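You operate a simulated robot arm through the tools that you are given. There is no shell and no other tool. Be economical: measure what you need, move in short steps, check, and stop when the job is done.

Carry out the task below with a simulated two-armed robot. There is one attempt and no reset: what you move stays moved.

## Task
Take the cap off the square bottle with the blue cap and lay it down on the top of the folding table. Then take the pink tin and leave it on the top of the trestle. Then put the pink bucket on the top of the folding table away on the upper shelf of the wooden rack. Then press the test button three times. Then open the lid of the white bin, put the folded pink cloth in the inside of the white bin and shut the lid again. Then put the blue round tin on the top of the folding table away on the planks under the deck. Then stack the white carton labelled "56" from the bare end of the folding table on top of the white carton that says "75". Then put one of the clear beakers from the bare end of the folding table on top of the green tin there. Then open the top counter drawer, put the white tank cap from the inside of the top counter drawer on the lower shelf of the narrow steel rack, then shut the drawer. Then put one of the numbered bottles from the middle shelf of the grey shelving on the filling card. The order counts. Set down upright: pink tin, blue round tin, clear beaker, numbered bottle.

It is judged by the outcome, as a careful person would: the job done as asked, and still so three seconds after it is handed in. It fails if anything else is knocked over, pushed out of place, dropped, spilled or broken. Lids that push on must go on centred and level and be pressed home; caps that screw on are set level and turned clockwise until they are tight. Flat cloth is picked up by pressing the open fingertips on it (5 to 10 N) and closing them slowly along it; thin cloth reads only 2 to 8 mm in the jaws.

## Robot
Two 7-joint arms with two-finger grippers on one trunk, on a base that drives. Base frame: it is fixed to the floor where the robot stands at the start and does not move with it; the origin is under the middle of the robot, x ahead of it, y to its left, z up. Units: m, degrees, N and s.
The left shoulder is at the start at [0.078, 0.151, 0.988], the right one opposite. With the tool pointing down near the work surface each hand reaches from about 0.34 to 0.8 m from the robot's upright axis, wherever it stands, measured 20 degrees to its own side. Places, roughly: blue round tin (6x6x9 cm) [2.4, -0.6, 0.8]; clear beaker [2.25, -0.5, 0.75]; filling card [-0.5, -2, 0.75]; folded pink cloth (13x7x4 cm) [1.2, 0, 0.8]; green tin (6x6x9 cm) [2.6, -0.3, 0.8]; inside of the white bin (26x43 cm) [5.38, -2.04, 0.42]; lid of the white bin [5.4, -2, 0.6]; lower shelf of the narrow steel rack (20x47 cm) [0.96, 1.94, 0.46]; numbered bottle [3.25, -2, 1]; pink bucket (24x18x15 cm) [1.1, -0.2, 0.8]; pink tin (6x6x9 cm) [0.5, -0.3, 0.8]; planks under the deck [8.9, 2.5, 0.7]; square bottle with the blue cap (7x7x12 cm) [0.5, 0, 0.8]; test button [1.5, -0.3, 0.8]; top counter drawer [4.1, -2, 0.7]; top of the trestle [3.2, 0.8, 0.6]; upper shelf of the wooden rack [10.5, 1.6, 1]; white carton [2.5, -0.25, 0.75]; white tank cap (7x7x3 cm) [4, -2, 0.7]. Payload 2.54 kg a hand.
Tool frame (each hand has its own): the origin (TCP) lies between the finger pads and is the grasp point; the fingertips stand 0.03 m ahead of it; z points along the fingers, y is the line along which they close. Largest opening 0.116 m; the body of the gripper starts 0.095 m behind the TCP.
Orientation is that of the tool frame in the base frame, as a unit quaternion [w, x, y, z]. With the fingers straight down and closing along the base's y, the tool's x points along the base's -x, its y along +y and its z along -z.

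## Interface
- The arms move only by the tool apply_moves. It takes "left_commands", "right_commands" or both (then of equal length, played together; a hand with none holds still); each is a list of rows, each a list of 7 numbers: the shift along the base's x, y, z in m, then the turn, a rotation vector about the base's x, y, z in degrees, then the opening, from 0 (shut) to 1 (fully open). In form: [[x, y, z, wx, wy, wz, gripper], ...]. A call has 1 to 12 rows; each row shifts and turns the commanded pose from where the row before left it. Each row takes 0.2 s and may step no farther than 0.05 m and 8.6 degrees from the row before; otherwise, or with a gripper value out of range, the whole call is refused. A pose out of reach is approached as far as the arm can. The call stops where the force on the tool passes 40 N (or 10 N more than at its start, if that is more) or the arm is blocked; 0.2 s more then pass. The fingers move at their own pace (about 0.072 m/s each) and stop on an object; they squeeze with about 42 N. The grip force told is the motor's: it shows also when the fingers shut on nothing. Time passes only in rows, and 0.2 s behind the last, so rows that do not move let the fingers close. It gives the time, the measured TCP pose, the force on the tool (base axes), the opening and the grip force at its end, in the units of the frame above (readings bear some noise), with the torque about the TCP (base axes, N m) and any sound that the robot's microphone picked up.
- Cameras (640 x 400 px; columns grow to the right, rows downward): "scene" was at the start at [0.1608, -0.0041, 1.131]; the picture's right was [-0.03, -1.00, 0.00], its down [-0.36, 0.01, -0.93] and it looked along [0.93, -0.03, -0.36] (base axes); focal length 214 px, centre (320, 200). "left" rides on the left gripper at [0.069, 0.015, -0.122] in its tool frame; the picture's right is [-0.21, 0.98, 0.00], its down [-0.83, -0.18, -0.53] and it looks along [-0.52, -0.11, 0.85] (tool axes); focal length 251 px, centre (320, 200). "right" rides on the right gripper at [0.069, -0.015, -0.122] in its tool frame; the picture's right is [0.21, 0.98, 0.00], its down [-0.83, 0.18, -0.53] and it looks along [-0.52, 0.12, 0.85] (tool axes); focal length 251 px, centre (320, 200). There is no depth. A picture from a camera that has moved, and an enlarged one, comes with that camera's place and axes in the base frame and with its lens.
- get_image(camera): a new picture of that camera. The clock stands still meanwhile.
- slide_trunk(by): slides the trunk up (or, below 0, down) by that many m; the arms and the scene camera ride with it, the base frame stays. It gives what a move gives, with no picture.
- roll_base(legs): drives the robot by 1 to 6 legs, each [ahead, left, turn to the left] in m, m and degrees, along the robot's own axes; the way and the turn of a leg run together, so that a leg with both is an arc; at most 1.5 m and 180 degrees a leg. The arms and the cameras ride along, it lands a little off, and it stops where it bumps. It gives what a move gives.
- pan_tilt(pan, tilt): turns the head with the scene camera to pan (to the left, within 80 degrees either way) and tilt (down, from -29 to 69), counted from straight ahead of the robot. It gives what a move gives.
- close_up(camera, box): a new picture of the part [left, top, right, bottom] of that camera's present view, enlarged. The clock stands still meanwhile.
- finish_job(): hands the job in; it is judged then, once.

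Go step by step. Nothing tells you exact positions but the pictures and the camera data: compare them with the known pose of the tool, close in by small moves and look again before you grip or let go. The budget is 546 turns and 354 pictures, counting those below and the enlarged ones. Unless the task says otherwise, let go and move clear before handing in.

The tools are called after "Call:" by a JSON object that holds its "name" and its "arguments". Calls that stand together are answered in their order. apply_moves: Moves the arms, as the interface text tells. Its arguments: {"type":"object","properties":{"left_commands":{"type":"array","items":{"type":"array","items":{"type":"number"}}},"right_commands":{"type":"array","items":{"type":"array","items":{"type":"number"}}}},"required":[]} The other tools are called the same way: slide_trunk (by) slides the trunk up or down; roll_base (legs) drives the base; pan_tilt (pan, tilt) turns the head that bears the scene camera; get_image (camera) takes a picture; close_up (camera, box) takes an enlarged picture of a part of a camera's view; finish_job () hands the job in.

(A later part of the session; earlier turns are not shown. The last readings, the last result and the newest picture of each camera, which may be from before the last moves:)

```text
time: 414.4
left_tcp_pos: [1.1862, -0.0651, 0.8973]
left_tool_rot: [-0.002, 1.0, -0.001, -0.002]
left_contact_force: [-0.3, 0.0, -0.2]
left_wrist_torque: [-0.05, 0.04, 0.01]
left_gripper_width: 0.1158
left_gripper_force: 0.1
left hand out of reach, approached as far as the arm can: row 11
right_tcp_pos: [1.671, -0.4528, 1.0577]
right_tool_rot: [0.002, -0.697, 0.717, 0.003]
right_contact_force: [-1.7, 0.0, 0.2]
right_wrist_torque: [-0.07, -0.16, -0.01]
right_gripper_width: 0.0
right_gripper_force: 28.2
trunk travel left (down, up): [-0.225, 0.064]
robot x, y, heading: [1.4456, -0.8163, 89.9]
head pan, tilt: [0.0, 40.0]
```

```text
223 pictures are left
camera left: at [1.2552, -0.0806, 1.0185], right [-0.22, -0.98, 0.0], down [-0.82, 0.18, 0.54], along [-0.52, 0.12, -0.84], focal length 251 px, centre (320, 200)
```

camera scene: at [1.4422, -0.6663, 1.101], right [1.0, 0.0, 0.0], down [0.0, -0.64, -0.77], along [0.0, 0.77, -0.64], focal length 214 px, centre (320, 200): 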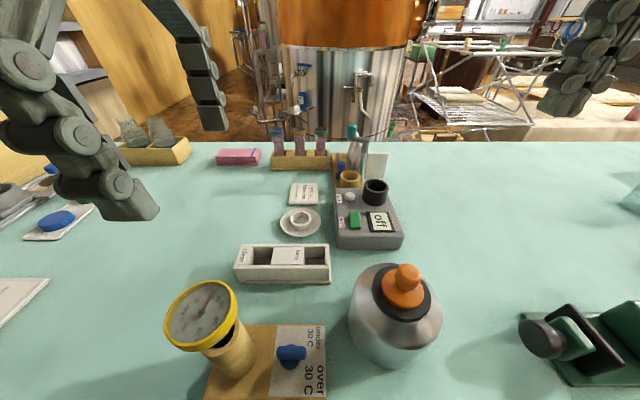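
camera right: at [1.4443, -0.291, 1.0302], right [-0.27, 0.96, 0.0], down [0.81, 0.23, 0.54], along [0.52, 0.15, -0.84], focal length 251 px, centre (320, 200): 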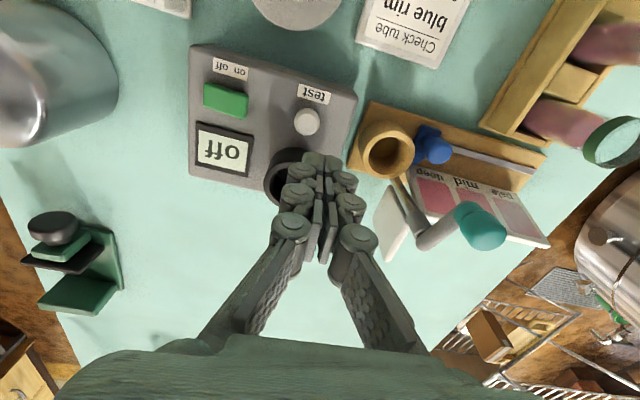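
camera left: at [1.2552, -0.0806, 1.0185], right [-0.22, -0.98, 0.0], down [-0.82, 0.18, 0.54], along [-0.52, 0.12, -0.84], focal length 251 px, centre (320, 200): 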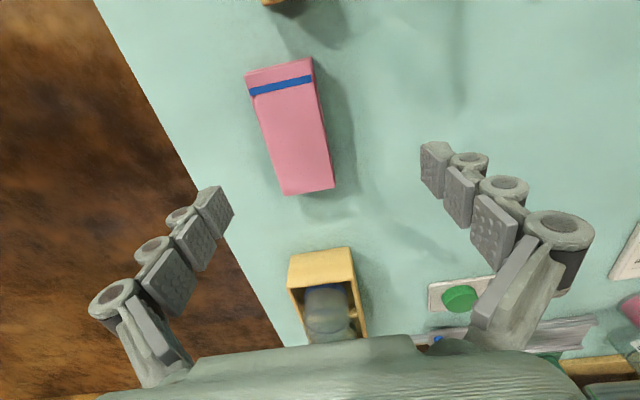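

Call:
{"name": "apply_moves", "arguments": {"left_commands": [[0.003, 0, -0.03, 0, 0, 0, 1], [0.003, 0.008, -0.02, 0, 0, 0, 1], [0, 0.008, -0.01, 0, 0, 0, 1], [0, 0.009, 0, 0, 0, 0, 1]]}}

Call:
{"name": "get_image", "arguments": {"camera": "left"}}

```text
time: 415.4
left_tcp_pos: [1.1911, -0.0529, 0.8355]
left_tool_rot: [-0.002, 1.0, 0.0, 0.0]
left_contact_force: [0.8, -0.4, 0.3]
left_wrist_torque: [-0.02, 0.02, -0.01]
left_gripper_width: 0.1161
left_gripper_force: 0.1
left hand out of reach, approached as far as the arm can: row 3, 4
right_tcp_pos: [1.6717, -0.4522, 1.0575]
right_tool_rot: [0.001, -0.698, 0.716, 0.004]
right_contact_force: [0.1, -0.5, -0.3]
right_wrist_torque: [0.01, 0.0, 0.02]
right_gripper_width: 0.0002
right_gripper_force: 28.5
trunk travel left (down, up): [-0.225, 0.064]
robot x, y, heading: [1.4436, -0.8178, 89.9]
head pan, tilt: [0.0, 40.0]
```

```text
222 pictures are left
camera left: at [1.2607, -0.07, 0.9577], right [-0.21, -0.98, 0.0], down [-0.83, 0.18, 0.54], along [-0.52, 0.12, -0.84], focal length 251 px, centre (320, 200)
```

left: 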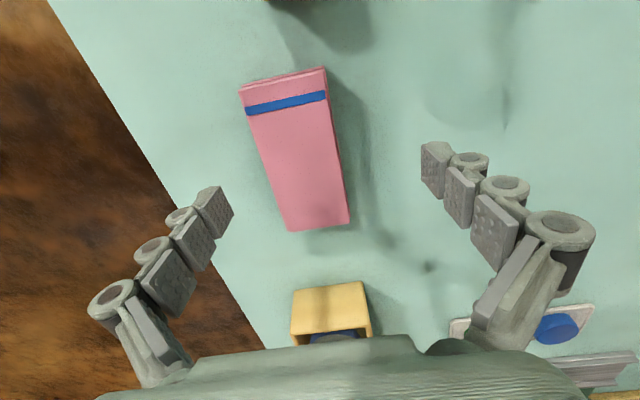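

Call:
{"name": "roll_base", "arguments": {"legs": [[0.015, 0, 0]]}}

Call:
{"name": "apply_moves", "arguments": {"left_commands": [[0.002, 0, -0.02, 0, 0, 0, 1], [0, 0, -0.02, 0, 0, 0, 1], [0, 0, -0.01, 0, 0, 0, 1], [0, 0, -0.006, 0, 0, 0, 1], [0, 0, 0, 0, 0, 0, 1]]}}

Call:
{"name": "get_image", "arguments": {"camera": "left"}}

```text
time: 416.2
left_tcp_pos: [1.1914, -0.0378, 0.8357]
left_tool_rot: [-0.002, 1.0, 0.001, -0.001]
left_contact_force: [0.2, 0.7, -0.5]
left_wrist_torque: [-0.02, -0.04, 0.02]
left_gripper_width: 0.1162
left_gripper_force: 0.2
right_tcp_pos: [1.671, -0.4379, 1.056]
right_tool_rot: [0.001, -0.697, 0.717, 0.004]
right_contact_force: [-0.7, -0.4, 0.2]
right_wrist_torque: [-0.04, 0.02, -0.02]
right_gripper_width: 0.0002
right_gripper_force: 28.6
trunk travel left (down, up): [-0.225, 0.064]
robot x, y, heading: [1.4425, -0.8051, 89.7]
head pan, tilt: [0.0, 40.0]
```

```text
time: 417.4
left_tcp_pos: [1.1939, -0.0383, 0.7804]
left_tool_rot: [-0.002, 1.0, 0.001, -0.001]
left_contact_force: [-0.8, -0.1, -0.3]
left_wrist_torque: [-0.01, 0.04, -0.01]
left_gripper_width: 0.1162
left_gripper_force: 0.0
right_tcp_pos: [1.6714, -0.4363, 1.0559]
right_tool_rot: [0.001, -0.698, 0.716, 0.004]
right_contact_force: [-0.6, 0.3, 0.7]
right_wrist_torque: [0.04, 0.01, 0.01]
right_gripper_width: 0.0001
right_gripper_force: 28.5
trunk travel left (down, up): [-0.225, 0.064]
robot x, y, heading: [1.4433, -0.8033, 89.6]
head pan, tilt: [0.0, 40.0]
```

```text
221 pictures are left
camera left: at [1.2632, -0.0551, 0.9016], right [-0.21, -0.98, 0.0], down [-0.83, 0.18, 0.54], along [-0.52, 0.12, -0.84], focal length 251 px, centre (320, 200)
```

left: 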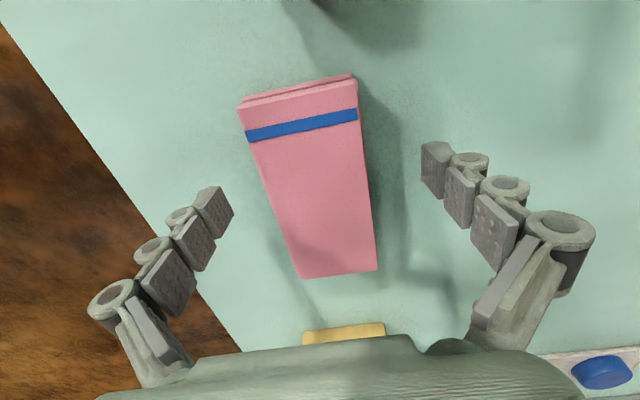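

Call:
{"name": "apply_moves", "arguments": {"left_commands": [[0, 0, -0.006, 0, 0, 0, 1], [0, 0, 0, 0, 0, 0, 0.75], [0, 0, 0, 0, 0, 0, 0.6], [0, 0, 0, 0, 0, 0, 0.5], [0, 0, 0, 0, 0, 0, 0.4], [0, 0, 0, 0, 0, 0, 0.4], [0, 0, 0, 0, 0, 0, 0.4]]}}

Call:
{"name": "get_image", "arguments": {"camera": "left"}}

```text
time: 419.0
left_tcp_pos: [1.1938, -0.0384, 0.7749]
left_tool_rot: [-0.002, 1.0, 0.001, 0.0]
left_contact_force: [-0.1, 1.0, 2.7]
left_wrist_torque: [0.07, 0.0, -0.09]
left_gripper_width: 0.0637
left_gripper_force: 41.9
right_tcp_pos: [1.671, -0.438, 1.0572]
right_tool_rot: [0.001, -0.698, 0.716, 0.004]
right_contact_force: [-0.1, 0.1, 0.1]
right_wrist_torque: [0.04, 0.01, 0.02]
right_gripper_width: 0.0
right_gripper_force: 28.6
trunk travel left (down, up): [-0.225, 0.064]
robot x, y, heading: [1.4432, -0.8044, 89.9]
head pan, tilt: [0.0, 40.0]
```

```text
220 pictures are left
camera left: at [1.2633, -0.0552, 0.8964], right [-0.21, -0.98, 0.0], down [-0.83, 0.18, 0.54], along [-0.52, 0.12, -0.84], focal length 251 px, centre (320, 200)
```

left: 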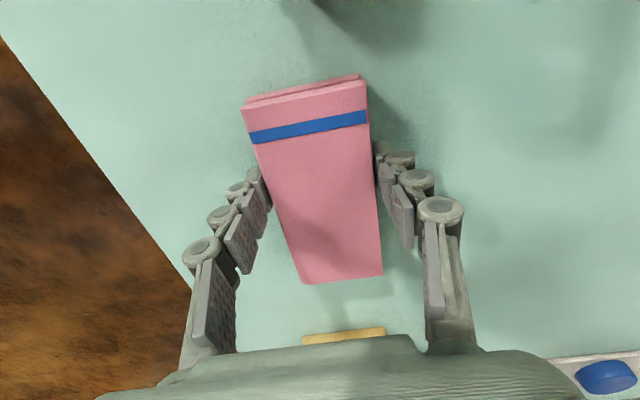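

The cloth block is gripped at 6.4 cm. I'll lift it and draw it back over the table.

Call:
{"name": "apply_moves", "arguments": {"left_commands": [[0, 0, 0.03, 0, 0, 0, 0.4], [0, 0, 0.04, 0, 0, 0, 0.4], [0, -0.01, 0.045, 0, 0, 0, 0.4], [0, -0.02, 0.04, 0, 0, 0, 0.4], [0, -0.035, 0.03, 0, 0, 0, 0.4], [0, -0.04, 0.02, 0, 0, 0, 0.4], [0, -0.045, 0.02, 0, 0, 0, 0.4], [0, -0.045, 0.01, 0, 0, 0, 0.4], [0, -0.045, 0, 0, 0, 0, 0.4], [0, -0.045, 0, 0, 0, 0, 0.4], [0, -0.045, 0, 0, 0, 0, 0.4], [0, -0.045, 0, 0, 0, 0, 0.4]]}}

Call:
{"name": "get_image", "arguments": {"camera": "left"}}

```text
time: 421.6
left_tcp_pos: [1.192, -0.4154, 1.009]
left_tool_rot: [-0.002, 1.0, 0.001, -0.002]
left_contact_force: [0.4, -0.4, -1.0]
left_wrist_torque: [0.01, 0.0, 0.02]
left_gripper_width: 0.0636
left_gripper_force: 41.9
right_tcp_pos: [1.6704, -0.4387, 1.0556]
right_tool_rot: [0.0, -0.698, 0.716, 0.004]
right_contact_force: [-0.3, 0.4, -0.5]
right_wrist_torque: [0.01, 0.0, -0.03]
right_gripper_width: 0.0002
right_gripper_force: 28.0
trunk travel left (down, up): [-0.225, 0.064]
robot x, y, heading: [1.4424, -0.8034, 90.2]
head pan, tilt: [0.0, 40.0]
```

```text
219 pictures are left
camera left: at [1.2613, -0.4315, 1.1305], right [-0.21, -0.98, 0.0], down [-0.83, 0.18, 0.54], along [-0.52, 0.12, -0.84], focal length 251 px, centre (320, 200)
```

left: 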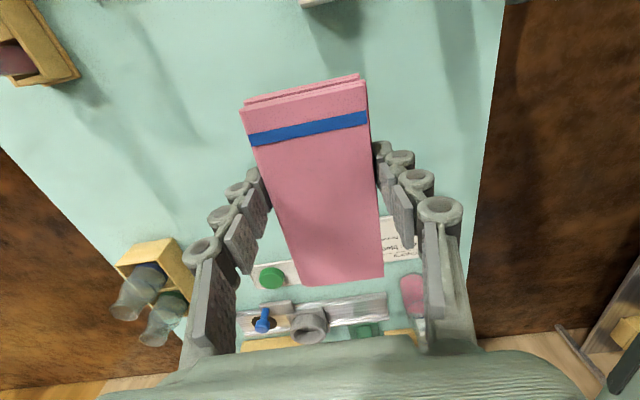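

Call:
{"name": "roll_base", "arguments": {"legs": [[-0.42, 0, 0], [0, 0, -90], [1.5, 0, 0], [1.5, 0, 0], [0.9, 0, 0]]}}

Call:
{"name": "pan_tilt", "arguments": {"pan": -55, "tilt": 35}}

Call:
{"name": "get_image", "arguments": {"camera": "scene"}}

```text
time: 446.6
left_tcp_pos: [5.735, -0.9415, 1.0084]
left_tool_rot: [-0.002, 0.715, -0.699, 0.0]
left_contact_force: [-0.1, 0.1, -1.0]
left_wrist_torque: [0.01, -0.01, -0.02]
left_gripper_width: 0.0636
left_gripper_force: 42.0
right_tcp_pos: [5.7249, -1.4208, 1.0569]
right_tool_rot: [0.004, 0.002, 1.0, 0.001]
right_contact_force: [0.9, -0.5, -0.5]
right_wrist_torque: [0.01, 0.02, -0.01]
right_gripper_width: 0.0001
right_gripper_force: 28.3
trunk travel left (down, up): [-0.225, 0.064]
robot x, y, heading: [5.3535, -1.1998, 1.4]
head pan, tilt: [0.0, 40.0]
```

```text
time: 447.8
left_tcp_pos: [5.7365, -0.941, 1.0074]
left_tool_rot: [-0.003, 0.716, -0.698, 0.0]
left_contact_force: [-0.1, -0.7, -0.2]
left_wrist_torque: [-0.01, 0.02, 0.01]
left_gripper_width: 0.0637
left_gripper_force: 42.2
right_tcp_pos: [5.7234, -1.4212, 1.0555]
right_tool_rot: [0.004, 0.001, 1.0, 0.002]
right_contact_force: [1.0, -0.4, -0.1]
right_wrist_torque: [0.01, -0.03, 0.01]
right_gripper_width: 0.0
right_gripper_force: 28.4
trunk travel left (down, up): [-0.225, 0.064]
robot x, y, heading: [5.3545, -1.2001, 1.5]
head pan, tilt: [-55.0, 35.0]
```

```text
218 pictures are left
camera scene: at [5.4724, -1.271, 1.1087], right [-0.81, -0.59, 0.0], down [-0.34, 0.46, -0.82], along [0.48, -0.66, -0.57], focal length 214 px, centre (320, 200)
```

scene: 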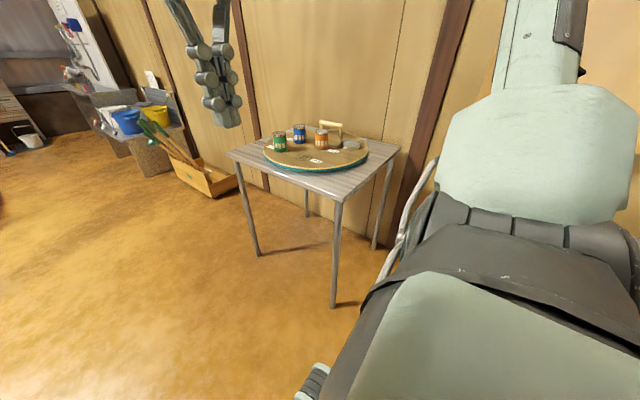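

Call:
{"name": "roll_base", "arguments": {"legs": [[0, 0, -91.5]]}}

Call:
{"name": "pan_tilt", "arguments": {"pan": 0, "tilt": 45}}

Call:
{"name": "get_image", "arguments": {"camera": "scene"}}

```text
time: 452.2
left_tcp_pos: [5.5963, -1.5934, 1.0083]
left_tool_rot: [0.0, 0.007, 1.0, -0.001]
left_contact_force: [0.3, 0.5, 0.0]
left_wrist_torque: [-0.05, 0.02, -0.01]
left_gripper_width: 0.064
left_gripper_force: 41.7
right_tcp_pos: [5.1186, -1.5629, 1.058]
right_tool_rot: [0.004, 0.721, 0.693, -0.001]
right_contact_force: [-1.0, 0.5, 0.5]
right_wrist_torque: [0.04, 0.0, 0.01]
right_gripper_width: 0.0002
right_gripper_force: 28.7
trunk travel left (down, up): [-0.225, 0.064]
robot x, y, heading: [5.3517, -1.1996, -91.2]
head pan, tilt: [-55.0, 35.0]
```

```text
time: 453.4
left_tcp_pos: [5.5968, -1.5916, 1.008]
left_tool_rot: [0.002, 0.006, 1.0, -0.002]
left_contact_force: [0.4, 0.3, -0.5]
left_wrist_torque: [-0.01, 0.01, 0.03]
left_gripper_width: 0.0635
left_gripper_force: 41.7
right_tcp_pos: [5.119, -1.5628, 1.0575]
right_tool_rot: [0.003, 0.721, 0.693, -0.001]
right_contact_force: [0.3, -0.6, 0.9]
right_wrist_torque: [-0.01, -0.02, -0.02]
right_gripper_width: 0.0
right_gripper_force: 28.1
trunk travel left (down, up): [-0.225, 0.064]
robot x, y, heading: [5.3506, -1.2003, -91.0]
head pan, tilt: [0.0, 45.0]
```

```text
217 pictures are left
camera scene: at [5.3499, -1.3507, 1.0939], right [-1.0, 0.02, 0.0], down [0.01, 0.71, -0.71], along [-0.01, -0.71, -0.71], focal length 214 px, centre (320, 200)
```

scene: 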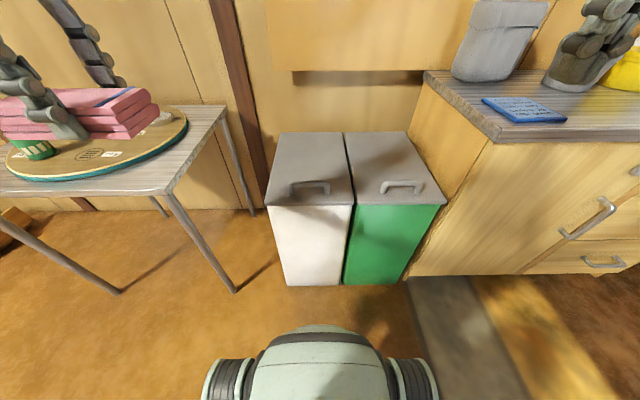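

The white bin's lid spans about x 5.25–5.52, y −1.82 to −2.3, z≈0.6, with a bar handle near the front at about (5.376, −1.87). I'll turn the cloth hand inward, then approach and inspect the handle.

Call:
{"name": "apply_moves", "arguments": {"left_commands": [[-0.01, 0.01, 0, 0, 0, -8.5, 0.4], [-0.01, 0.01, 0, 0, 0, -8.5, 0.4], [-0.01, 0, 0, 0, 0, -8.5, 0.4], [-0.01, 0, 0, 0, 0, -8.5, 0.4], [-0.01, 0, 0, 0, 0, -8.5, 0.4], [-0.01, 0, 0, 0, 0, -8.5, 0.4], [-0.01, 0, 0, 0, 0, -8.5, 0.4], [-0.01, 0, 0, 0, 0, -8.5, 0.4], [0, 0, 0, 0, 0, -8.5, 0.4], [0, 0, 0, 0, 0, -8.5, 0.4], [0, 0, 0, 0, 0, -4, 0.4]]}}

Call:
{"name": "roll_base", "arguments": {"legs": [[0.18, 0.1, 1.0]]}}

Call:
{"name": "get_image", "arguments": {"camera": "scene"}}

Call:
{"name": "get_image", "arguments": {"camera": "right"}}

```text
time: 455.9
left_tcp_pos: [5.517, -1.5727, 1.0091]
left_tool_rot: [-0.001, 0.706, 0.708, -0.002]
left_contact_force: [-0.1, -1.1, -1.1]
left_wrist_torque: [-0.01, 0.01, 0.01]
left_gripper_width: 0.0639
left_gripper_force: 41.8
right_tcp_pos: [5.118, -1.5618, 1.0572]
right_tool_rot: [0.004, 0.721, 0.693, -0.001]
right_contact_force: [0.4, -0.7, -0.2]
right_wrist_torque: [-0.01, 0.02, -0.02]
right_gripper_width: 0.0
right_gripper_force: 28.8
trunk travel left (down, up): [-0.225, 0.064]
robot x, y, heading: [5.3512, -1.201, -90.9]
head pan, tilt: [0.0, 45.0]
```

```text
time: 457.5
left_tcp_pos: [5.6221, -1.7503, 1.0077]
left_tool_rot: [0.0, 0.699, 0.715, -0.001]
left_contact_force: [0.5, -0.6, -0.3]
left_wrist_torque: [0.03, -0.01, -0.01]
left_gripper_width: 0.0637
left_gripper_force: 41.7
right_tcp_pos: [5.2228, -1.7467, 1.0566]
right_tool_rot: [0.004, 0.715, 0.699, -0.001]
right_contact_force: [0.5, -0.6, -0.3]
right_wrist_torque: [0.01, 0.05, 0.01]
right_gripper_width: 0.0004
right_gripper_force: 28.4
trunk travel left (down, up): [-0.225, 0.064]
robot x, y, heading: [5.4489, -1.3824, -89.8]
head pan, tilt: [0.0, 45.0]
```

```text
216 pictures are left
camera scene: at [5.4517, -1.5314, 1.0938], right [-1.0, 0.0, 0.0], down [0.0, 0.71, -0.71], along [0.0, -0.71, -0.71], focal length 214 px, centre (320, 200)
```

scene: 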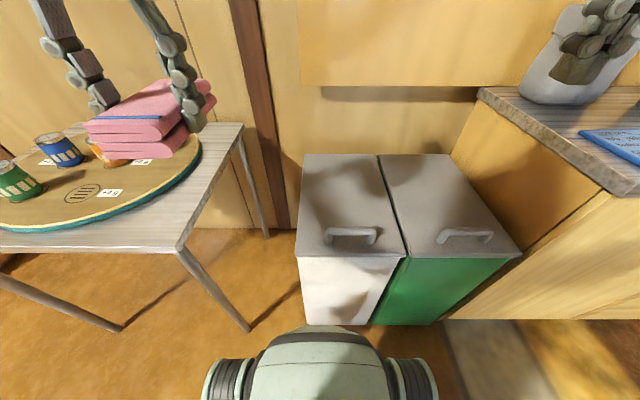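

```text
215 pictures are left
camera right: at [5.2101, -1.6763, 1.1775], right [0.98, 0.19, 0.0], down [0.16, -0.83, 0.54], along [0.11, -0.53, -0.84], focal length 251 px, centre (320, 200)
```

right: 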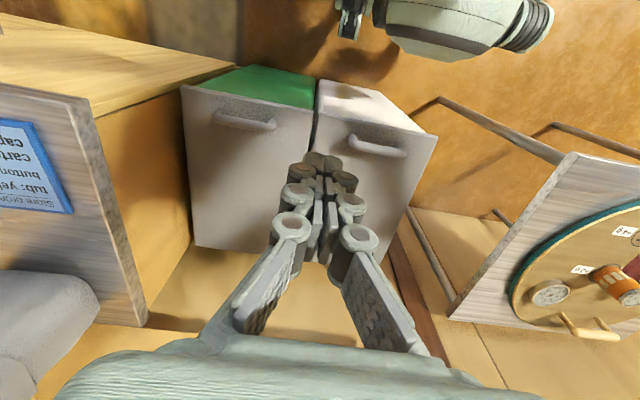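

Call:
{"name": "close_up", "arguments": {"camera": "scene", "box": [290, 200, 410, 275]}}

Call:
{"name": "close_up", "arguments": {"camera": "right", "box": [310, 90, 450, 190]}}

```text
5.33 times, centred on (350, 238) of scene
camera zoom: at [5.4517, -1.5314, 1.0938], right [-1.0, 0.0, 0.0], down [0.0, 0.71, -0.71], along [0.0, -0.71, -0.71], focal length 1144 px, centre (160, 0)
```

zoom: 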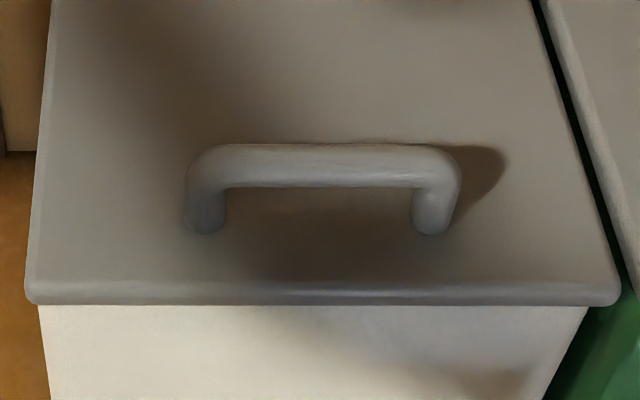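

```text
4.00 times, centred on (380, 140) of right
camera zoom: at [5.2101, -1.6763, 1.1775], right [0.98, 0.19, 0.0], down [0.16, -0.83, 0.54], along [0.11, -0.53, -0.84], focal length 1006 px, centre (80, 440)
```

zoom: 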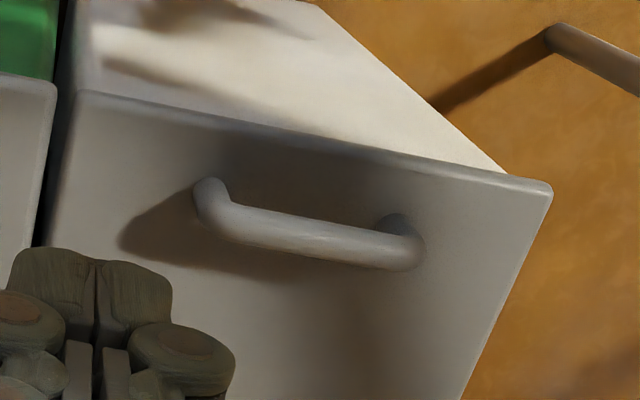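

The handle is a sturdy U-bar (≈2 cm dia, ≈4.5 cm high) at about (5.375, −1.853, 0.645). I'll open the right hand, yaw it 90° and pitch it 45° forward to hook the bar from the front.

Call:
{"name": "apply_moves", "arguments": {"right_commands": [[0, 0.01, 0, 0, 0, 8.3, 0.5], [0, 0.01, 0, 0, 0, 8.3, 0.5], [0, 0.01, 0, 0, 0, 8.3, 0.5], [0.01, 0.01, -0.01, 0, 0, 8.3, 0.5], [0.01, 0, -0.01, 0, 0, 8.3, 0.5], [0.01, 0, -0.01, 0, 0, 8.3, 0.5], [0.01, 0, -0.01, 0, 0, 8.3, 0.5], [0.01, 0, -0.01, 0, 0, 8.3, 0.5], [0.01, 0, -0.01, 0, 0, 8.3, 0.5], [0.01, 0, -0.01, 0, 0, 8.3, 0.5], [0.01, 0, -0.01, 0, 0, 7, 0.5]]}}

Call:
{"name": "apply_moves", "arguments": {"right_commands": [[0.005, 0, -0.01, -7.5, 0, 0, 0.5], [0.005, 0, -0.015, -7.5, 0, 0, 0.5], [0.005, 0, -0.015, -7.5, 0, 0, 0.5], [0.005, 0, -0.015, -7.5, 0, 0, 0.5], [0.005, 0, -0.015, -7.5, 0, 0, 0.5], [0.005, 0, -0.015, -7.5, 0, 0, 0.5]]}}

Call:
{"name": "get_image", "arguments": {"camera": "scene"}}

Call:
{"name": "get_image", "arguments": {"camera": "right"}}

```text
time: 459.9
left_tcp_pos: [5.6219, -1.7501, 1.0086]
left_tool_rot: [-0.001, 0.698, 0.716, -0.002]
left_contact_force: [0.5, 0.6, -1.2]
left_wrist_torque: [0.03, -0.02, 0.02]
left_gripper_width: 0.0638
left_gripper_force: 42.3
right_tcp_pos: [5.3048, -1.7071, 0.9775]
right_tool_rot: [0.004, 0.01, 1.0, 0.002]
right_contact_force: [-0.1, -0.2, -0.5]
right_wrist_torque: [0.03, -0.02, -0.02]
right_gripper_width: 0.0579
right_gripper_force: 0.0
trunk travel left (down, up): [-0.225, 0.064]
robot x, y, heading: [5.4533, -1.3793, -90.1]
head pan, tilt: [0.0, 45.0]
```

```text
time: 461.3
left_tcp_pos: [5.6221, -1.7505, 1.0076]
left_tool_rot: [-0.001, 0.699, 0.715, -0.001]
left_contact_force: [-0.2, -0.2, -0.5]
left_wrist_torque: [0.03, -0.02, -0.03]
left_gripper_width: 0.0636
left_gripper_force: 41.8
right_tcp_pos: [5.3834, -1.7775, 0.96]
right_tool_rot: [0.007, 0.008, 0.924, -0.382]
right_contact_force: [0.1, 0.4, 0.2]
right_wrist_torque: [0.03, -0.01, 0.01]
right_gripper_width: 0.0582
right_gripper_force: 0.0
right hand out of reach, approached as far as the arm can: row 3, 4, 5, 6
trunk travel left (down, up): [-0.225, 0.064]
robot x, y, heading: [5.4505, -1.3793, -89.8]
head pan, tilt: [0.0, 45.0]
```

```text
212 pictures are left
camera scene: at [5.4516, -1.532, 1.094], right [-1.0, 0.0, 0.0], down [0.0, 0.71, -0.71], along [0.0, -0.71, -0.71], focal length 214 px, centre (320, 200)
```

scene: 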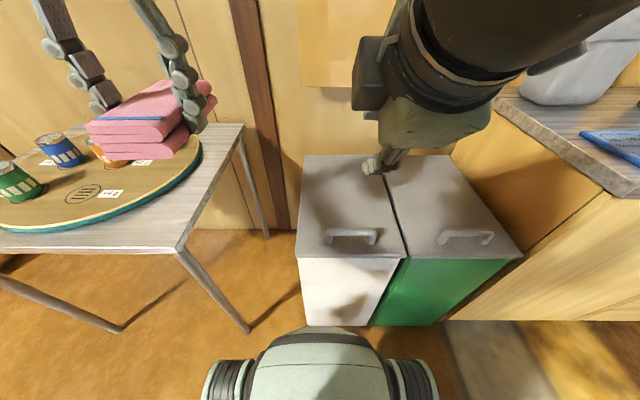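

```text
211 pictures are left
camera right: at [5.3128, -1.7002, 1.0558], right [-0.2, 0.69, -0.69], down [0.83, 0.5, 0.27], along [0.53, -0.52, -0.67], focal length 251 px, centre (320, 200)
```

right: 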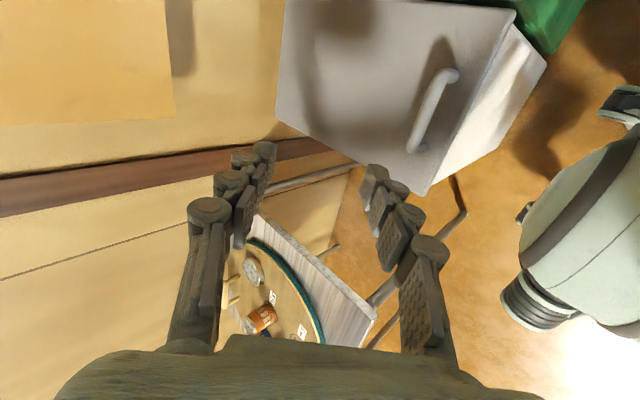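

Call:
{"name": "apply_moves", "arguments": {"right_commands": [[-0.007, 0, -0.04, 0, 0, 0, 0.5], [-0.007, 0.005, -0.04, 0, 0, 0, 0.5], [-0.007, 0.01, -0.04, 0, 0, 0, 0.5], [-0.007, 0.01, -0.04, 0, 0, 0, 0.5], [-0.005, 0.01, -0.035, 0, 0, 0, 0.5]]}}

Call:
{"name": "get_image", "arguments": {"camera": "right"}}

Call:
{"name": "get_image", "arguments": {"camera": "scene"}}

```text
time: 462.5
left_tcp_pos: [5.6222, -1.75, 1.0077]
left_tool_rot: [0.0, 0.699, 0.715, -0.002]
left_contact_force: [0.1, 0.3, 0.3]
left_wrist_torque: [0.05, -0.03, 0.03]
left_gripper_width: 0.0637
left_gripper_force: 41.7
right_tcp_pos: [5.3691, -1.8392, 0.8047]
right_tool_rot: [0.009, 0.008, 0.925, -0.379]
right_contact_force: [-0.3, -0.1, -0.9]
right_wrist_torque: [0.04, 0.0, 0.0]
right_gripper_width: 0.058
right_gripper_force: 0.1
right hand out of reach, approached as far as the arm can: row 1, 2, 3, 4, 5
trunk travel left (down, up): [-0.225, 0.064]
robot x, y, heading: [5.4505, -1.383, -89.8]
head pan, tilt: [0.0, 45.0]
```

```text
210 pictures are left
camera right: at [5.2997, -1.762, 0.8994], right [-0.19, 0.7, -0.69], down [0.82, 0.5, 0.27], along [0.53, -0.52, -0.67], focal length 251 px, centre (320, 200)
```

right: 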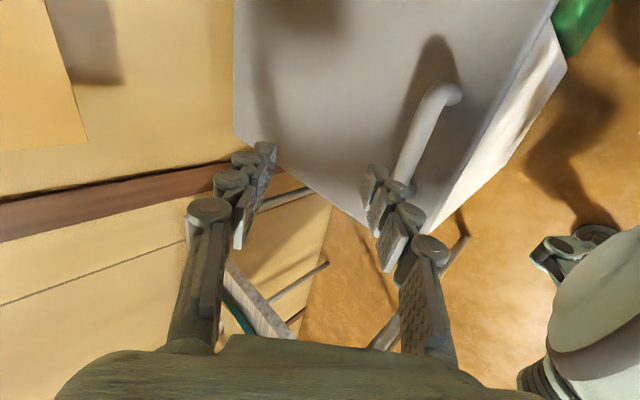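

```text
209 pictures are left
camera scene: at [5.4514, -1.5311, 1.0939], right [-1.0, 0.0, 0.0], down [0.0, 0.71, -0.71], along [0.0, -0.71, -0.71], focal length 214 px, centre (320, 200)
```

scene: 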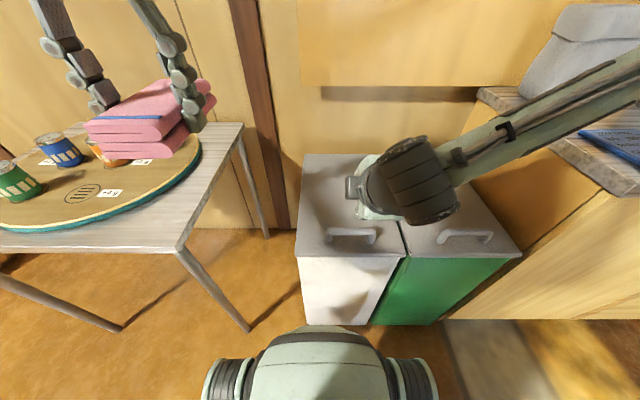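

Too close for the 45° approach, so I'll use an almost vertical hand instead, pinching the bar from above (closing along y), and let the bar turn in the fingers.

Call:
{"name": "apply_moves", "arguments": {"right_commands": [[0, 0, 0.01, 7.5, 0, 0, 0.6], [0, 0, 0.01, 7.5, 0, 0, 0.6], [0, 0, 0.01, 7.5, 0, 0, 0.6], [-0.005, 0, 0, 7.5, 0, 0, 0.6], [-0.005, 0, 0, 7.5, 0, 0, 0.6], [-0.005, 0, 0, 7, 0, 0, 0.6]]}}

Call:
{"name": "get_image", "arguments": {"camera": "right"}}

Call:
{"name": "get_image", "arguments": {"camera": "scene"}}

```text
time: 463.9
left_tcp_pos: [5.6225, -1.7505, 1.0083]
left_tool_rot: [-0.001, 0.699, 0.716, -0.002]
left_contact_force: [-0.1, 1.0, -0.8]
left_wrist_torque: [0.07, -0.02, 0.01]
left_gripper_width: 0.0635
left_gripper_force: 41.8
right_tcp_pos: [5.3543, -1.8382, 0.8335]
right_tool_rot: [0.003, 0.011, 1.0, -0.002]
right_contact_force: [-0.3, 0.6, -0.1]
right_wrist_torque: [0.0, -0.02, 0.01]
right_gripper_width: 0.0696
right_gripper_force: 0.0
trunk travel left (down, up): [-0.225, 0.064]
robot x, y, heading: [5.4502, -1.3835, -89.9]
head pan, tilt: [0.0, 45.0]
```

```text
208 pictures are left
camera right: at [5.2844, -1.8503, 0.9546], right [-0.19, 0.98, 0.0], down [0.83, 0.17, 0.54], along [0.53, 0.1, -0.84], focal length 251 px, centre (320, 200)
```

right: 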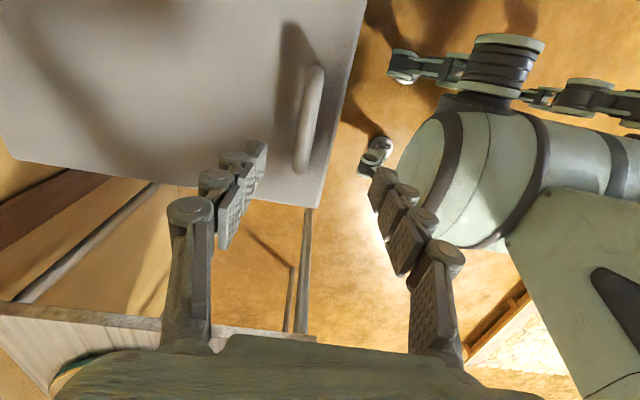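

```text
207 pictures are left
camera scene: at [5.4515, -1.5312, 1.0939], right [-1.0, 0.0, 0.0], down [0.0, 0.71, -0.71], along [0.0, -0.71, -0.71], focal length 214 px, centre (320, 200)
```

scene: 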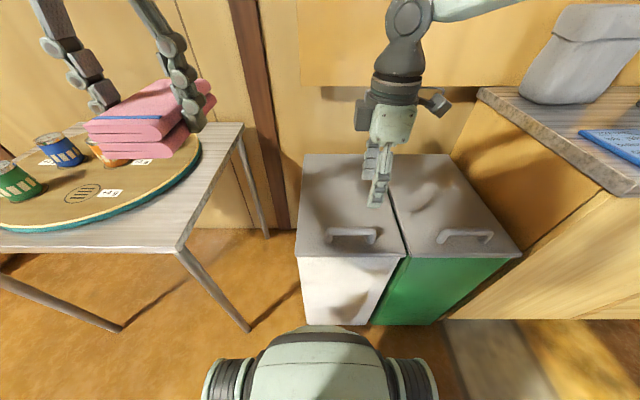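

The bar's y is −1.851. I'll line up and descend over it.

Call:
{"name": "apply_moves", "arguments": {"right_commands": [[0.004, -0.007, -0.04, 0, 0, 0, 0.6], [0.004, -0.006, -0.04, 0, 0, 0, 0.6], [0, 0, -0.04, 0, 0, 0, 0.6], [0, 0, -0.03, 0, 0, 0, 0.6]]}}

Call:
{"name": "get_image", "arguments": {"camera": "right"}}

Call:
{"name": "close_up", "arguments": {"camera": "scene", "box": [280, 150, 440, 270]}}

```text
time: 464.9
left_tcp_pos: [5.6218, -1.7501, 1.0076]
left_tool_rot: [-0.001, 0.7, 0.714, -0.001]
left_contact_force: [-0.1, 0.1, -0.8]
left_wrist_torque: [0.01, 0.03, -0.01]
left_gripper_width: 0.0639
left_gripper_force: 42.2
right_tcp_pos: [5.3401, -1.8412, 0.6952]
right_tool_rot: [0.005, 0.011, 1.0, -0.003]
right_contact_force: [0.3, 0.6, -1.0]
right_wrist_torque: [-0.02, 0.0, 0.01]
right_gripper_width: 0.0697
right_gripper_force: 0.1
right hand out of reach, approached as far as the arm can: row 3, 4
trunk travel left (down, up): [-0.225, 0.064]
robot x, y, heading: [5.45, -1.3807, -90.0]
head pan, tilt: [0.0, 45.0]
```

```text
206 pictures are left
camera right: at [5.2695, -1.8535, 0.8164], right [-0.19, 0.98, -0.01], down [0.82, 0.17, 0.54], along [0.53, 0.1, -0.84], focal length 251 px, centre (320, 200)
```

right: 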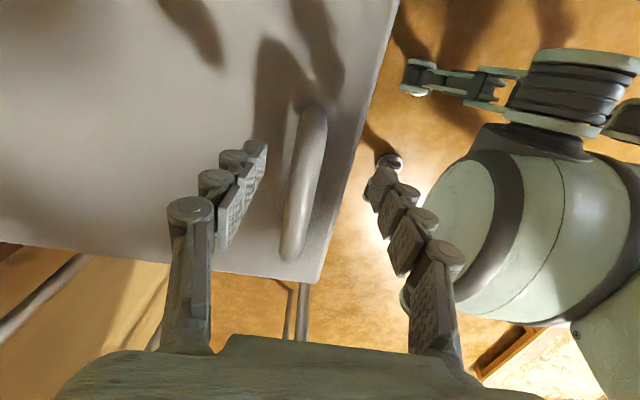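

```text
3.33 times, centred on (360, 210) of scene
camera zoom: at [5.4515, -1.531, 1.0939], right [-1.0, 0.0, 0.0], down [0.0, 0.71, -0.71], along [0.0, -0.71, -0.71], focal length 715 px, centre (187, 167)
```

zoom: 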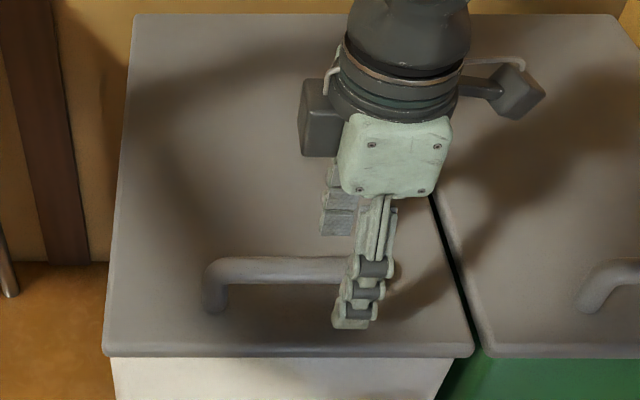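

The bar is between the fingers, but the arm is at its low limit. I'll lower the trunk slightly instead.

Call:
{"name": "slide_trunk", "arguments": {"by": -0.035}}

Call:
{"name": "apply_moves", "arguments": {"right_commands": [[0.01, 0, 0, 0, 0, 0, 0.6], [0.01, -0.005, 0, 0, 0, 0, 0.6], [0, 0, 0, 0, 0, 0, 0.6]]}}

Call:
{"name": "get_image", "arguments": {"camera": "right"}}

```text
time: 465.7
left_tcp_pos: [5.6217, -1.7502, 0.9746]
left_tool_rot: [0.0, 0.698, 0.716, -0.002]
left_contact_force: [0.3, -0.2, -0.9]
left_wrist_torque: [0.01, 0.03, 0.02]
left_gripper_width: 0.0636
left_gripper_force: 41.7
right_tcp_pos: [5.3402, -1.8412, 0.6609]
right_tool_rot: [0.005, 0.011, 1.0, -0.002]
right_contact_force: [0.2, -0.4, -0.5]
right_wrist_torque: [0.0, 0.02, -0.01]
right_gripper_width: 0.0696
right_gripper_force: 0.1
trunk travel left (down, up): [-0.19, 0.099]
robot x, y, heading: [5.4499, -1.3808, -89.8]
head pan, tilt: [0.0, 45.0]
```

```text
time: 466.5
left_tcp_pos: [5.6229, -1.7497, 0.9733]
left_tool_rot: [0.0, 0.698, 0.716, -0.002]
left_contact_force: [0.2, -0.1, -0.6]
left_wrist_torque: [0.02, 0.0, -0.06]
left_gripper_width: 0.0638
left_gripper_force: 42.4
right_tcp_pos: [5.3448, -1.8421, 0.6697]
right_tool_rot: [0.006, 0.01, 1.0, -0.004]
right_contact_force: [0.8, 0.0, -0.3]
right_wrist_torque: [0.0, 0.0, 0.02]
right_gripper_width: 0.0694
right_gripper_force: 0.0
right hand out of reach, approached as far as the arm can: row 1, 2
trunk travel left (down, up): [-0.19, 0.099]
robot x, y, heading: [5.454, -1.3788, -89.9]
head pan, tilt: [0.0, 45.0]
```

```text
204 pictures are left
camera right: at [5.2746, -1.8535, 0.79], right [-0.19, 0.98, -0.01], down [0.82, 0.17, 0.54], along [0.53, 0.1, -0.84], focal length 251 px, centre (320, 200)
```

right: 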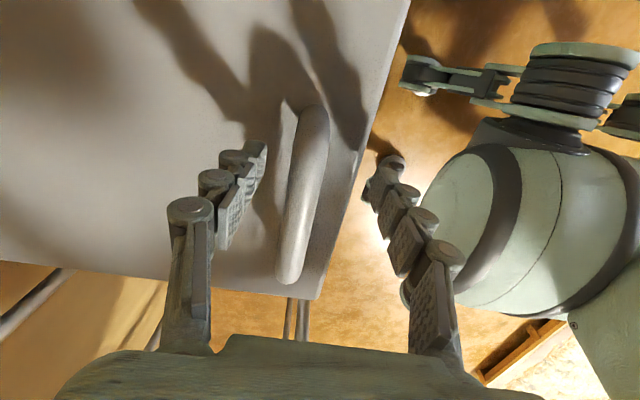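

Call:
{"name": "slide_trunk", "arguments": {"by": -0.016}}

Call:
{"name": "apply_moves", "arguments": {"right_commands": [[0, 0, 0, 0, 0, 0, 0.3], [0, 0, 0, 0, 0, 0, 0.1], [0, 0, 0, 0, 0, 0, 0.05], [0, 0, 0, 0, 0, 0, 0.05]]}}

Call:
{"name": "get_image", "arguments": {"camera": "right"}}

```text
time: 467.1
left_tcp_pos: [5.6222, -1.7497, 0.9586]
left_tool_rot: [-0.001, 0.699, 0.715, -0.002]
left_contact_force: [-0.1, 0.1, -0.8]
left_wrist_torque: [0.02, 0.02, 0.0]
left_gripper_width: 0.0635
left_gripper_force: 42.1
right_tcp_pos: [5.3453, -1.8412, 0.6536]
right_tool_rot: [0.006, 0.011, 1.0, -0.004]
right_contact_force: [0.2, 0.1, -0.6]
right_wrist_torque: [0.02, -0.02, 0.0]
right_gripper_width: 0.0697
right_gripper_force: 0.0
trunk travel left (down, up): [-0.174, 0.115]
robot x, y, heading: [5.4489, -1.3785, -89.8]
head pan, tilt: [0.0, 45.0]
```

```text
time: 468.1
left_tcp_pos: [5.6232, -1.7507, 0.956]
left_tool_rot: [-0.001, 0.699, 0.715, -0.001]
left_contact_force: [-0.2, 0.1, -0.7]
left_wrist_torque: [-0.02, 0.03, -0.01]
left_gripper_width: 0.0637
left_gripper_force: 42.6
right_tcp_pos: [5.3447, -1.8458, 0.6532]
right_tool_rot: [0.006, 0.012, 1.0, -0.006]
right_contact_force: [0.1, -29.7, -3.7]
right_wrist_torque: [0.27, -0.25, 0.34]
right_gripper_width: 0.027
right_gripper_force: 15.1
trunk travel left (down, up): [-0.174, 0.115]
robot x, y, heading: [5.457, -1.3817, -89.9]
head pan, tilt: [0.0, 45.0]
```

```text
203 pictures are left
camera right: at [5.2743, -1.8569, 0.774], right [-0.19, 0.98, -0.01], down [0.82, 0.17, 0.54], along [0.53, 0.09, -0.84], focal length 251 px, centre (320, 200)
```

right: 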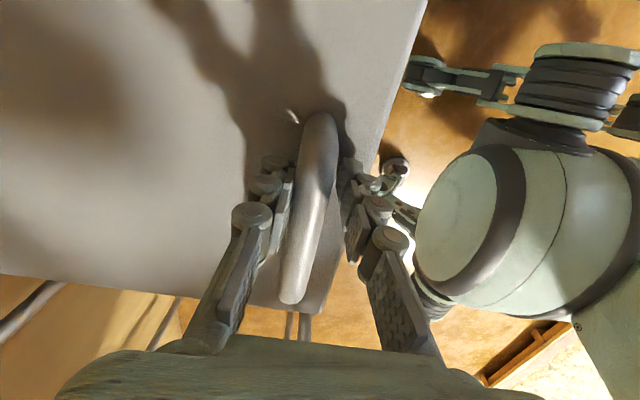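

Call:
{"name": "apply_moves", "arguments": {"right_commands": [[0, -0.006, 0, 0, 0, 0, 0.05], [0, -0.004, 0, 0, 0, 0, 0.05], [0, 0, 0, 0, 0, 0, 0.05], [0, 0, 0, 0, 0, 0, 0.05]]}}

```text
time: 469.1
left_tcp_pos: [5.6232, -1.7504, 0.9566]
left_tool_rot: [-0.001, 0.699, 0.715, -0.002]
left_contact_force: [-0.1, 0.9, -0.4]
left_wrist_torque: [0.02, 0.04, 0.01]
left_gripper_width: 0.0638
left_gripper_force: 41.9
right_tcp_pos: [5.3424, -1.851, 0.6532]
right_tool_rot: [0.008, 0.01, 1.0, -0.002]
right_contact_force: [10.3, -8.5, -5.0]
right_wrist_torque: [0.42, -0.19, 0.99]
right_gripper_width: 0.0178
right_gripper_force: 40.6
trunk travel left (down, up): [-0.174, 0.115]
robot x, y, heading: [5.45, -1.3842, -89.8]
head pan, tilt: [0.0, 45.0]
```

The bar is gripped. I'll lift gently along the expected arc (hinge at the back) for two steps and check.

Call:
{"name": "apply_moves", "arguments": {"right_commands": [[0, -0.004, 0.0309, 0, 0, 0, 0.05], [0, -0.0064, 0.0306, 0, 0, 0, 0.05], [0, 0, 0, 0, 0, 0, 0.05]]}}

Call:
{"name": "get_image", "arguments": {"camera": "scene"}}

```text
time: 469.9
left_tcp_pos: [5.6224, -1.7508, 0.9576]
left_tool_rot: [-0.001, 0.699, 0.715, -0.001]
left_contact_force: [-0.4, 0.6, 0.0]
left_wrist_torque: [0.01, 0.0, 0.03]
left_gripper_width: 0.0635
left_gripper_force: 41.8
right_tcp_pos: [5.3446, -1.8632, 0.7153]
right_tool_rot: [0.005, 0.011, 1.0, -0.003]
right_contact_force: [-4.2, -14.2, -10.0]
right_wrist_torque: [0.16, 0.33, 0.75]
right_gripper_width: 0.0182
right_gripper_force: 40.6
trunk travel left (down, up): [-0.174, 0.115]
robot x, y, heading: [5.4505, -1.3798, -89.7]
head pan, tilt: [0.0, 45.0]
```

```text
202 pictures are left
camera scene: at [5.451, -1.5325, 1.0426], right [-1.0, 0.0, 0.0], down [0.0, 0.71, -0.71], along [0.0, -0.71, -0.71], focal length 214 px, centre (320, 200)
```

scene: 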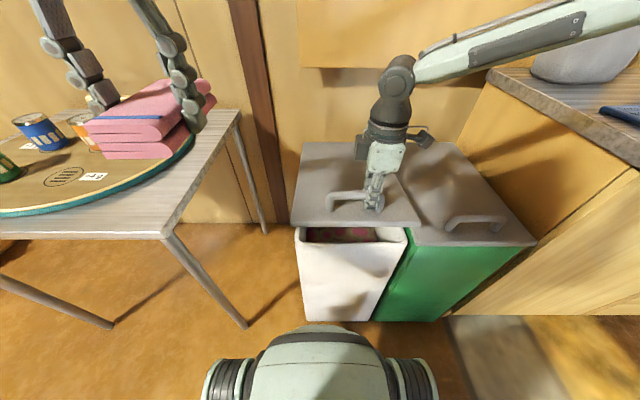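

Call:
{"name": "apply_moves", "arguments": {"right_commands": [[0, -0.0125, 0.03, 0, 0, 0, 0.05], [0, -0.0125, 0.0295, 0, 0, 0, 0.05], [0, -0.0136, 0.0285, 0, 0, 0, 0.05], [0, 0, 0, 0, 0, 0, 0.05]]}}

Call:
{"name": "get_image", "arguments": {"camera": "scene"}}

```text
time: 470.9
left_tcp_pos: [5.6217, -1.751, 0.9566]
left_tool_rot: [0.0, 0.699, 0.715, -0.001]
left_contact_force: [1.0, -0.5, -0.3]
left_wrist_torque: [0.02, 0.0, -0.01]
left_gripper_width: 0.0637
left_gripper_force: 42.6
right_tcp_pos: [5.3448, -1.902, 0.8013]
right_tool_rot: [0.007, 0.011, 1.0, -0.002]
right_contact_force: [-9.8, -10.0, -12.1]
right_wrist_torque: [0.18, -0.16, 0.65]
right_gripper_width: 0.0179
right_gripper_force: 40.6
trunk travel left (down, up): [-0.174, 0.115]
robot x, y, heading: [5.4519, -1.3818, -90.1]
head pan, tilt: [0.0, 45.0]
```

```text
201 pictures are left
camera scene: at [5.4508, -1.5326, 1.0426], right [-1.0, 0.0, 0.0], down [0.0, 0.71, -0.71], along [0.0, -0.71, -0.71], focal length 214 px, centre (320, 200)
```

scene: 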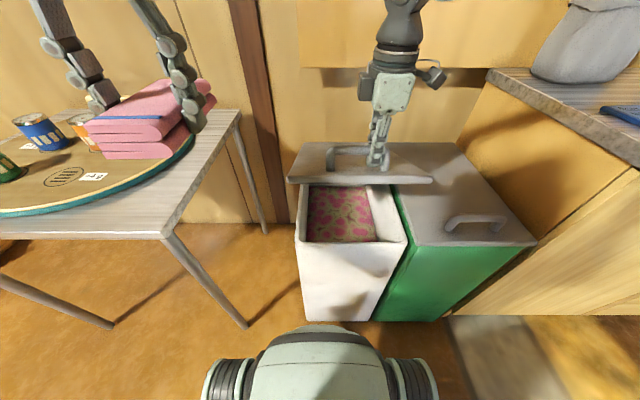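

Call:
{"name": "apply_moves", "arguments": {"right_commands": [[0, -0.0165, 0.0276, 0, 0, 0, 0.05], [0, -0.0185, 0.0265, 0, 0, 0, 0.05], [0, -0.0205, 0.0254, 0, 0, 0, 0.05], [0, 0, 0, 0, 0, 0, 0.05]]}}

Call:
{"name": "apply_moves", "arguments": {"right_commands": [[0, -0.022, 0.023, 0, 0, 0, 0.05], [0, -0.023, 0.021, 0, 0, 0, 0.05], [0, 0, 0, 0, 0, 0, 0.05]]}}

Call:
{"name": "get_image", "arguments": {"camera": "scene"}}

```text
time: 471.6
left_tcp_pos: [5.624, -1.7513, 0.9572]
left_tool_rot: [-0.001, 0.698, 0.717, -0.001]
left_contact_force: [0.2, -0.2, 0.1]
left_wrist_torque: [0.02, 0.03, -0.02]
left_gripper_width: 0.0636
left_gripper_force: 41.6
right_tcp_pos: [5.3451, -1.9434, 0.8582]
right_tool_rot: [0.011, 0.008, 1.0, -0.004]
right_contact_force: [4.9, -16.0, -11.2]
right_wrist_torque: [-0.1, 0.24, 0.55]
right_gripper_width: 0.0181
right_gripper_force: 40.8
right hand out of reach, approached as far as the arm can: row 3
trunk travel left (down, up): [-0.174, 0.115]
robot x, y, heading: [5.4526, -1.3782, -89.7]
head pan, tilt: [0.0, 45.0]
stopped in row 3 (right hand): the force on the tool passed its limit at 47 N (the readings are from after the stop); the commanded pose is now the measured one
```

```text
time: 471.9
left_tcp_pos: [5.6258, -1.7519, 0.9572]
left_tool_rot: [-0.001, 0.697, 0.717, -0.002]
left_contact_force: [-0.5, 0.2, -0.7]
left_wrist_torque: [0.02, 0.03, -0.01]
left_gripper_width: 0.0635
left_gripper_force: 42.3
right_tcp_pos: [5.3433, -1.9468, 0.8644]
right_tool_rot: [0.014, 0.003, 1.0, -0.004]
right_contact_force: [5.5, -12.7, -11.5]
right_wrist_torque: [-0.18, 0.35, 0.18]
right_gripper_width: 0.0184
right_gripper_force: 40.3
right hand out of reach, approached as far as the arm can: row 1
trunk travel left (down, up): [-0.174, 0.115]
robot x, y, heading: [5.451, -1.3816, -89.6]
head pan, tilt: [0.0, 45.0]
stopped in row 1 (right hand): the force on the tool passed its limit at 48 N (the readings are from after the stop); the commanded pose is now the measured one
```

```text
200 pictures are left
camera scene: at [5.4529, -1.5333, 1.0427], right [-1.0, -0.01, 0.0], down [0.0, 0.71, -0.71], along [0.0, -0.71, -0.71], focal length 214 px, centre (320, 200)
```

scene: 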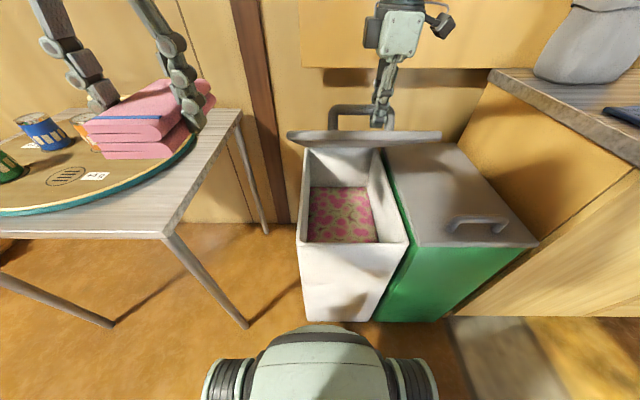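

The lid is at about 33°, with the arm at its reach limit. I'll pitch the hand forward as I continue, to gain reach.

Call:
{"name": "apply_moves", "arguments": {"right_commands": [[0, -0.003, 0.003, -7.5, 0, 0, 0.05], [0, -0.003, 0.003, -7.5, 0, 0, 0.05], [0, -0.002, 0.003, -7.5, 0, 0, 0.05], [0, 0, 0, 0, 0, 0, 0.05]]}}

```text
time: 472.9
left_tcp_pos: [5.6244, -1.7515, 0.9546]
left_tool_rot: [-0.001, 0.697, 0.717, 0.0]
left_contact_force: [-0.2, -0.8, -1.2]
left_wrist_torque: [0.01, 0.03, 0.02]
left_gripper_width: 0.0637
left_gripper_force: 41.9
right_tcp_pos: [5.3437, -1.9534, 0.8734]
right_tool_rot: [0.014, 0.001, 0.98, -0.197]
right_contact_force: [14.0, -13.9, -22.9]
right_wrist_torque: [0.23, 0.26, 0.46]
right_gripper_width: 0.0182
right_gripper_force: 41.0
trunk travel left (down, up): [-0.174, 0.115]
robot x, y, heading: [5.4522, -1.3805, -90.0]
head pan, tilt: [0.0, 45.0]
```

Call:
{"name": "apply_moves", "arguments": {"right_commands": [[0.001, -0.0205, 0.02, 0, 0, 0, 0.05], [0, -0.022, 0.02, 0, 0, 0, 0.05], [0, 0, 0, 0, 0, 0, 0.05]]}}

Call:
{"name": "get_image", "arguments": {"camera": "scene"}}

```text
time: 473.8
left_tcp_pos: [5.6231, -1.7513, 0.9552]
left_tool_rot: [-0.002, 0.698, 0.716, 0.0]
left_contact_force: [-1.0, 0.1, -0.1]
left_wrist_torque: [0.03, -0.02, 0.01]
left_gripper_width: 0.064
left_gripper_force: 42.2
right_tcp_pos: [5.3434, -1.9967, 0.9133]
right_tool_rot: [0.015, 0.002, 0.98, -0.198]
right_contact_force: [3.0, -9.0, -20.9]
right_wrist_torque: [0.28, 0.1, 0.46]
right_gripper_width: 0.0184
right_gripper_force: 41.5
trunk travel left (down, up): [-0.174, 0.115]
robot x, y, heading: [5.4534, -1.3803, -89.5]
head pan, tilt: [0.0, 45.0]
```

```text
199 pictures are left
camera scene: at [5.4524, -1.5337, 1.0424], right [-1.0, -0.01, 0.0], down [0.0, 0.71, -0.7], along [0.0, -0.7, -0.71], focal length 214 px, centre (320, 200)
```

scene: 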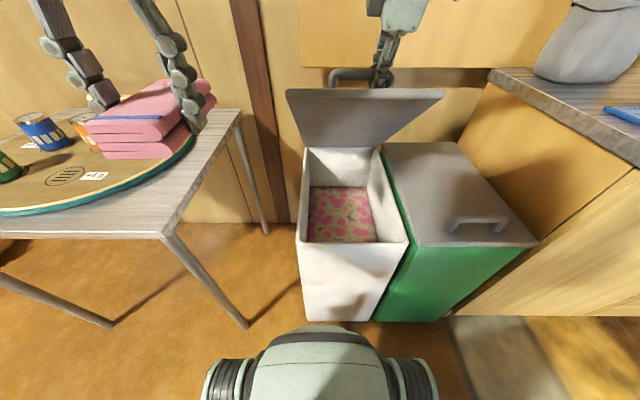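

Call:
{"name": "apply_moves", "arguments": {"right_commands": [[0, -0.023, 0.017, -4, 0, 0, 0.05], [0, -0.0245, 0.0155, -4, 0, 0, 0.05], [0, 0, 0, 0, 0, 0, 0.05]]}}

Call:
{"name": "get_image", "arguments": {"camera": "scene"}}

```text
time: 474.6
left_tcp_pos: [5.6247, -1.7516, 0.9564]
left_tool_rot: [-0.001, 0.697, 0.717, -0.002]
left_contact_force: [0.1, -0.1, -1.0]
left_wrist_torque: [-0.01, 0.03, -0.03]
left_gripper_width: 0.0634
left_gripper_force: 42.0
right_tcp_pos: [5.3431, -2.0446, 0.9482]
right_tool_rot: [0.015, 0.002, 0.964, -0.266]
right_contact_force: [3.6, -1.9, -13.9]
right_wrist_torque: [0.24, 0.12, 0.69]
right_gripper_width: 0.0182
right_gripper_force: 40.9
trunk travel left (down, up): [-0.174, 0.115]
robot x, y, heading: [5.4491, -1.3799, -90.2]
head pan, tilt: [0.0, 45.0]
```

```text
198 pictures are left
camera scene: at [5.4526, -1.5327, 1.0427], right [-1.0, -0.01, 0.0], down [0.0, 0.71, -0.71], along [0.0, -0.71, -0.71], focal length 214 px, centre (320, 200)
```

scene: 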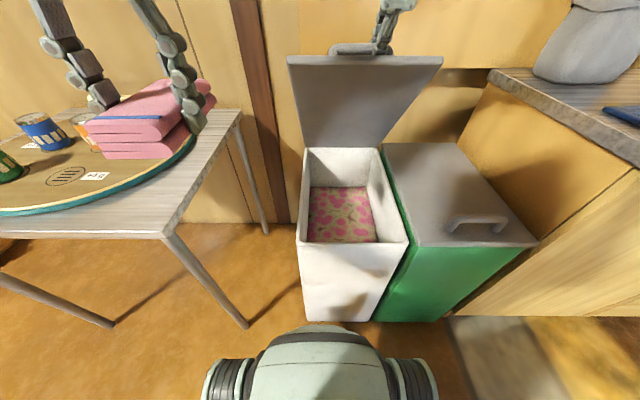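

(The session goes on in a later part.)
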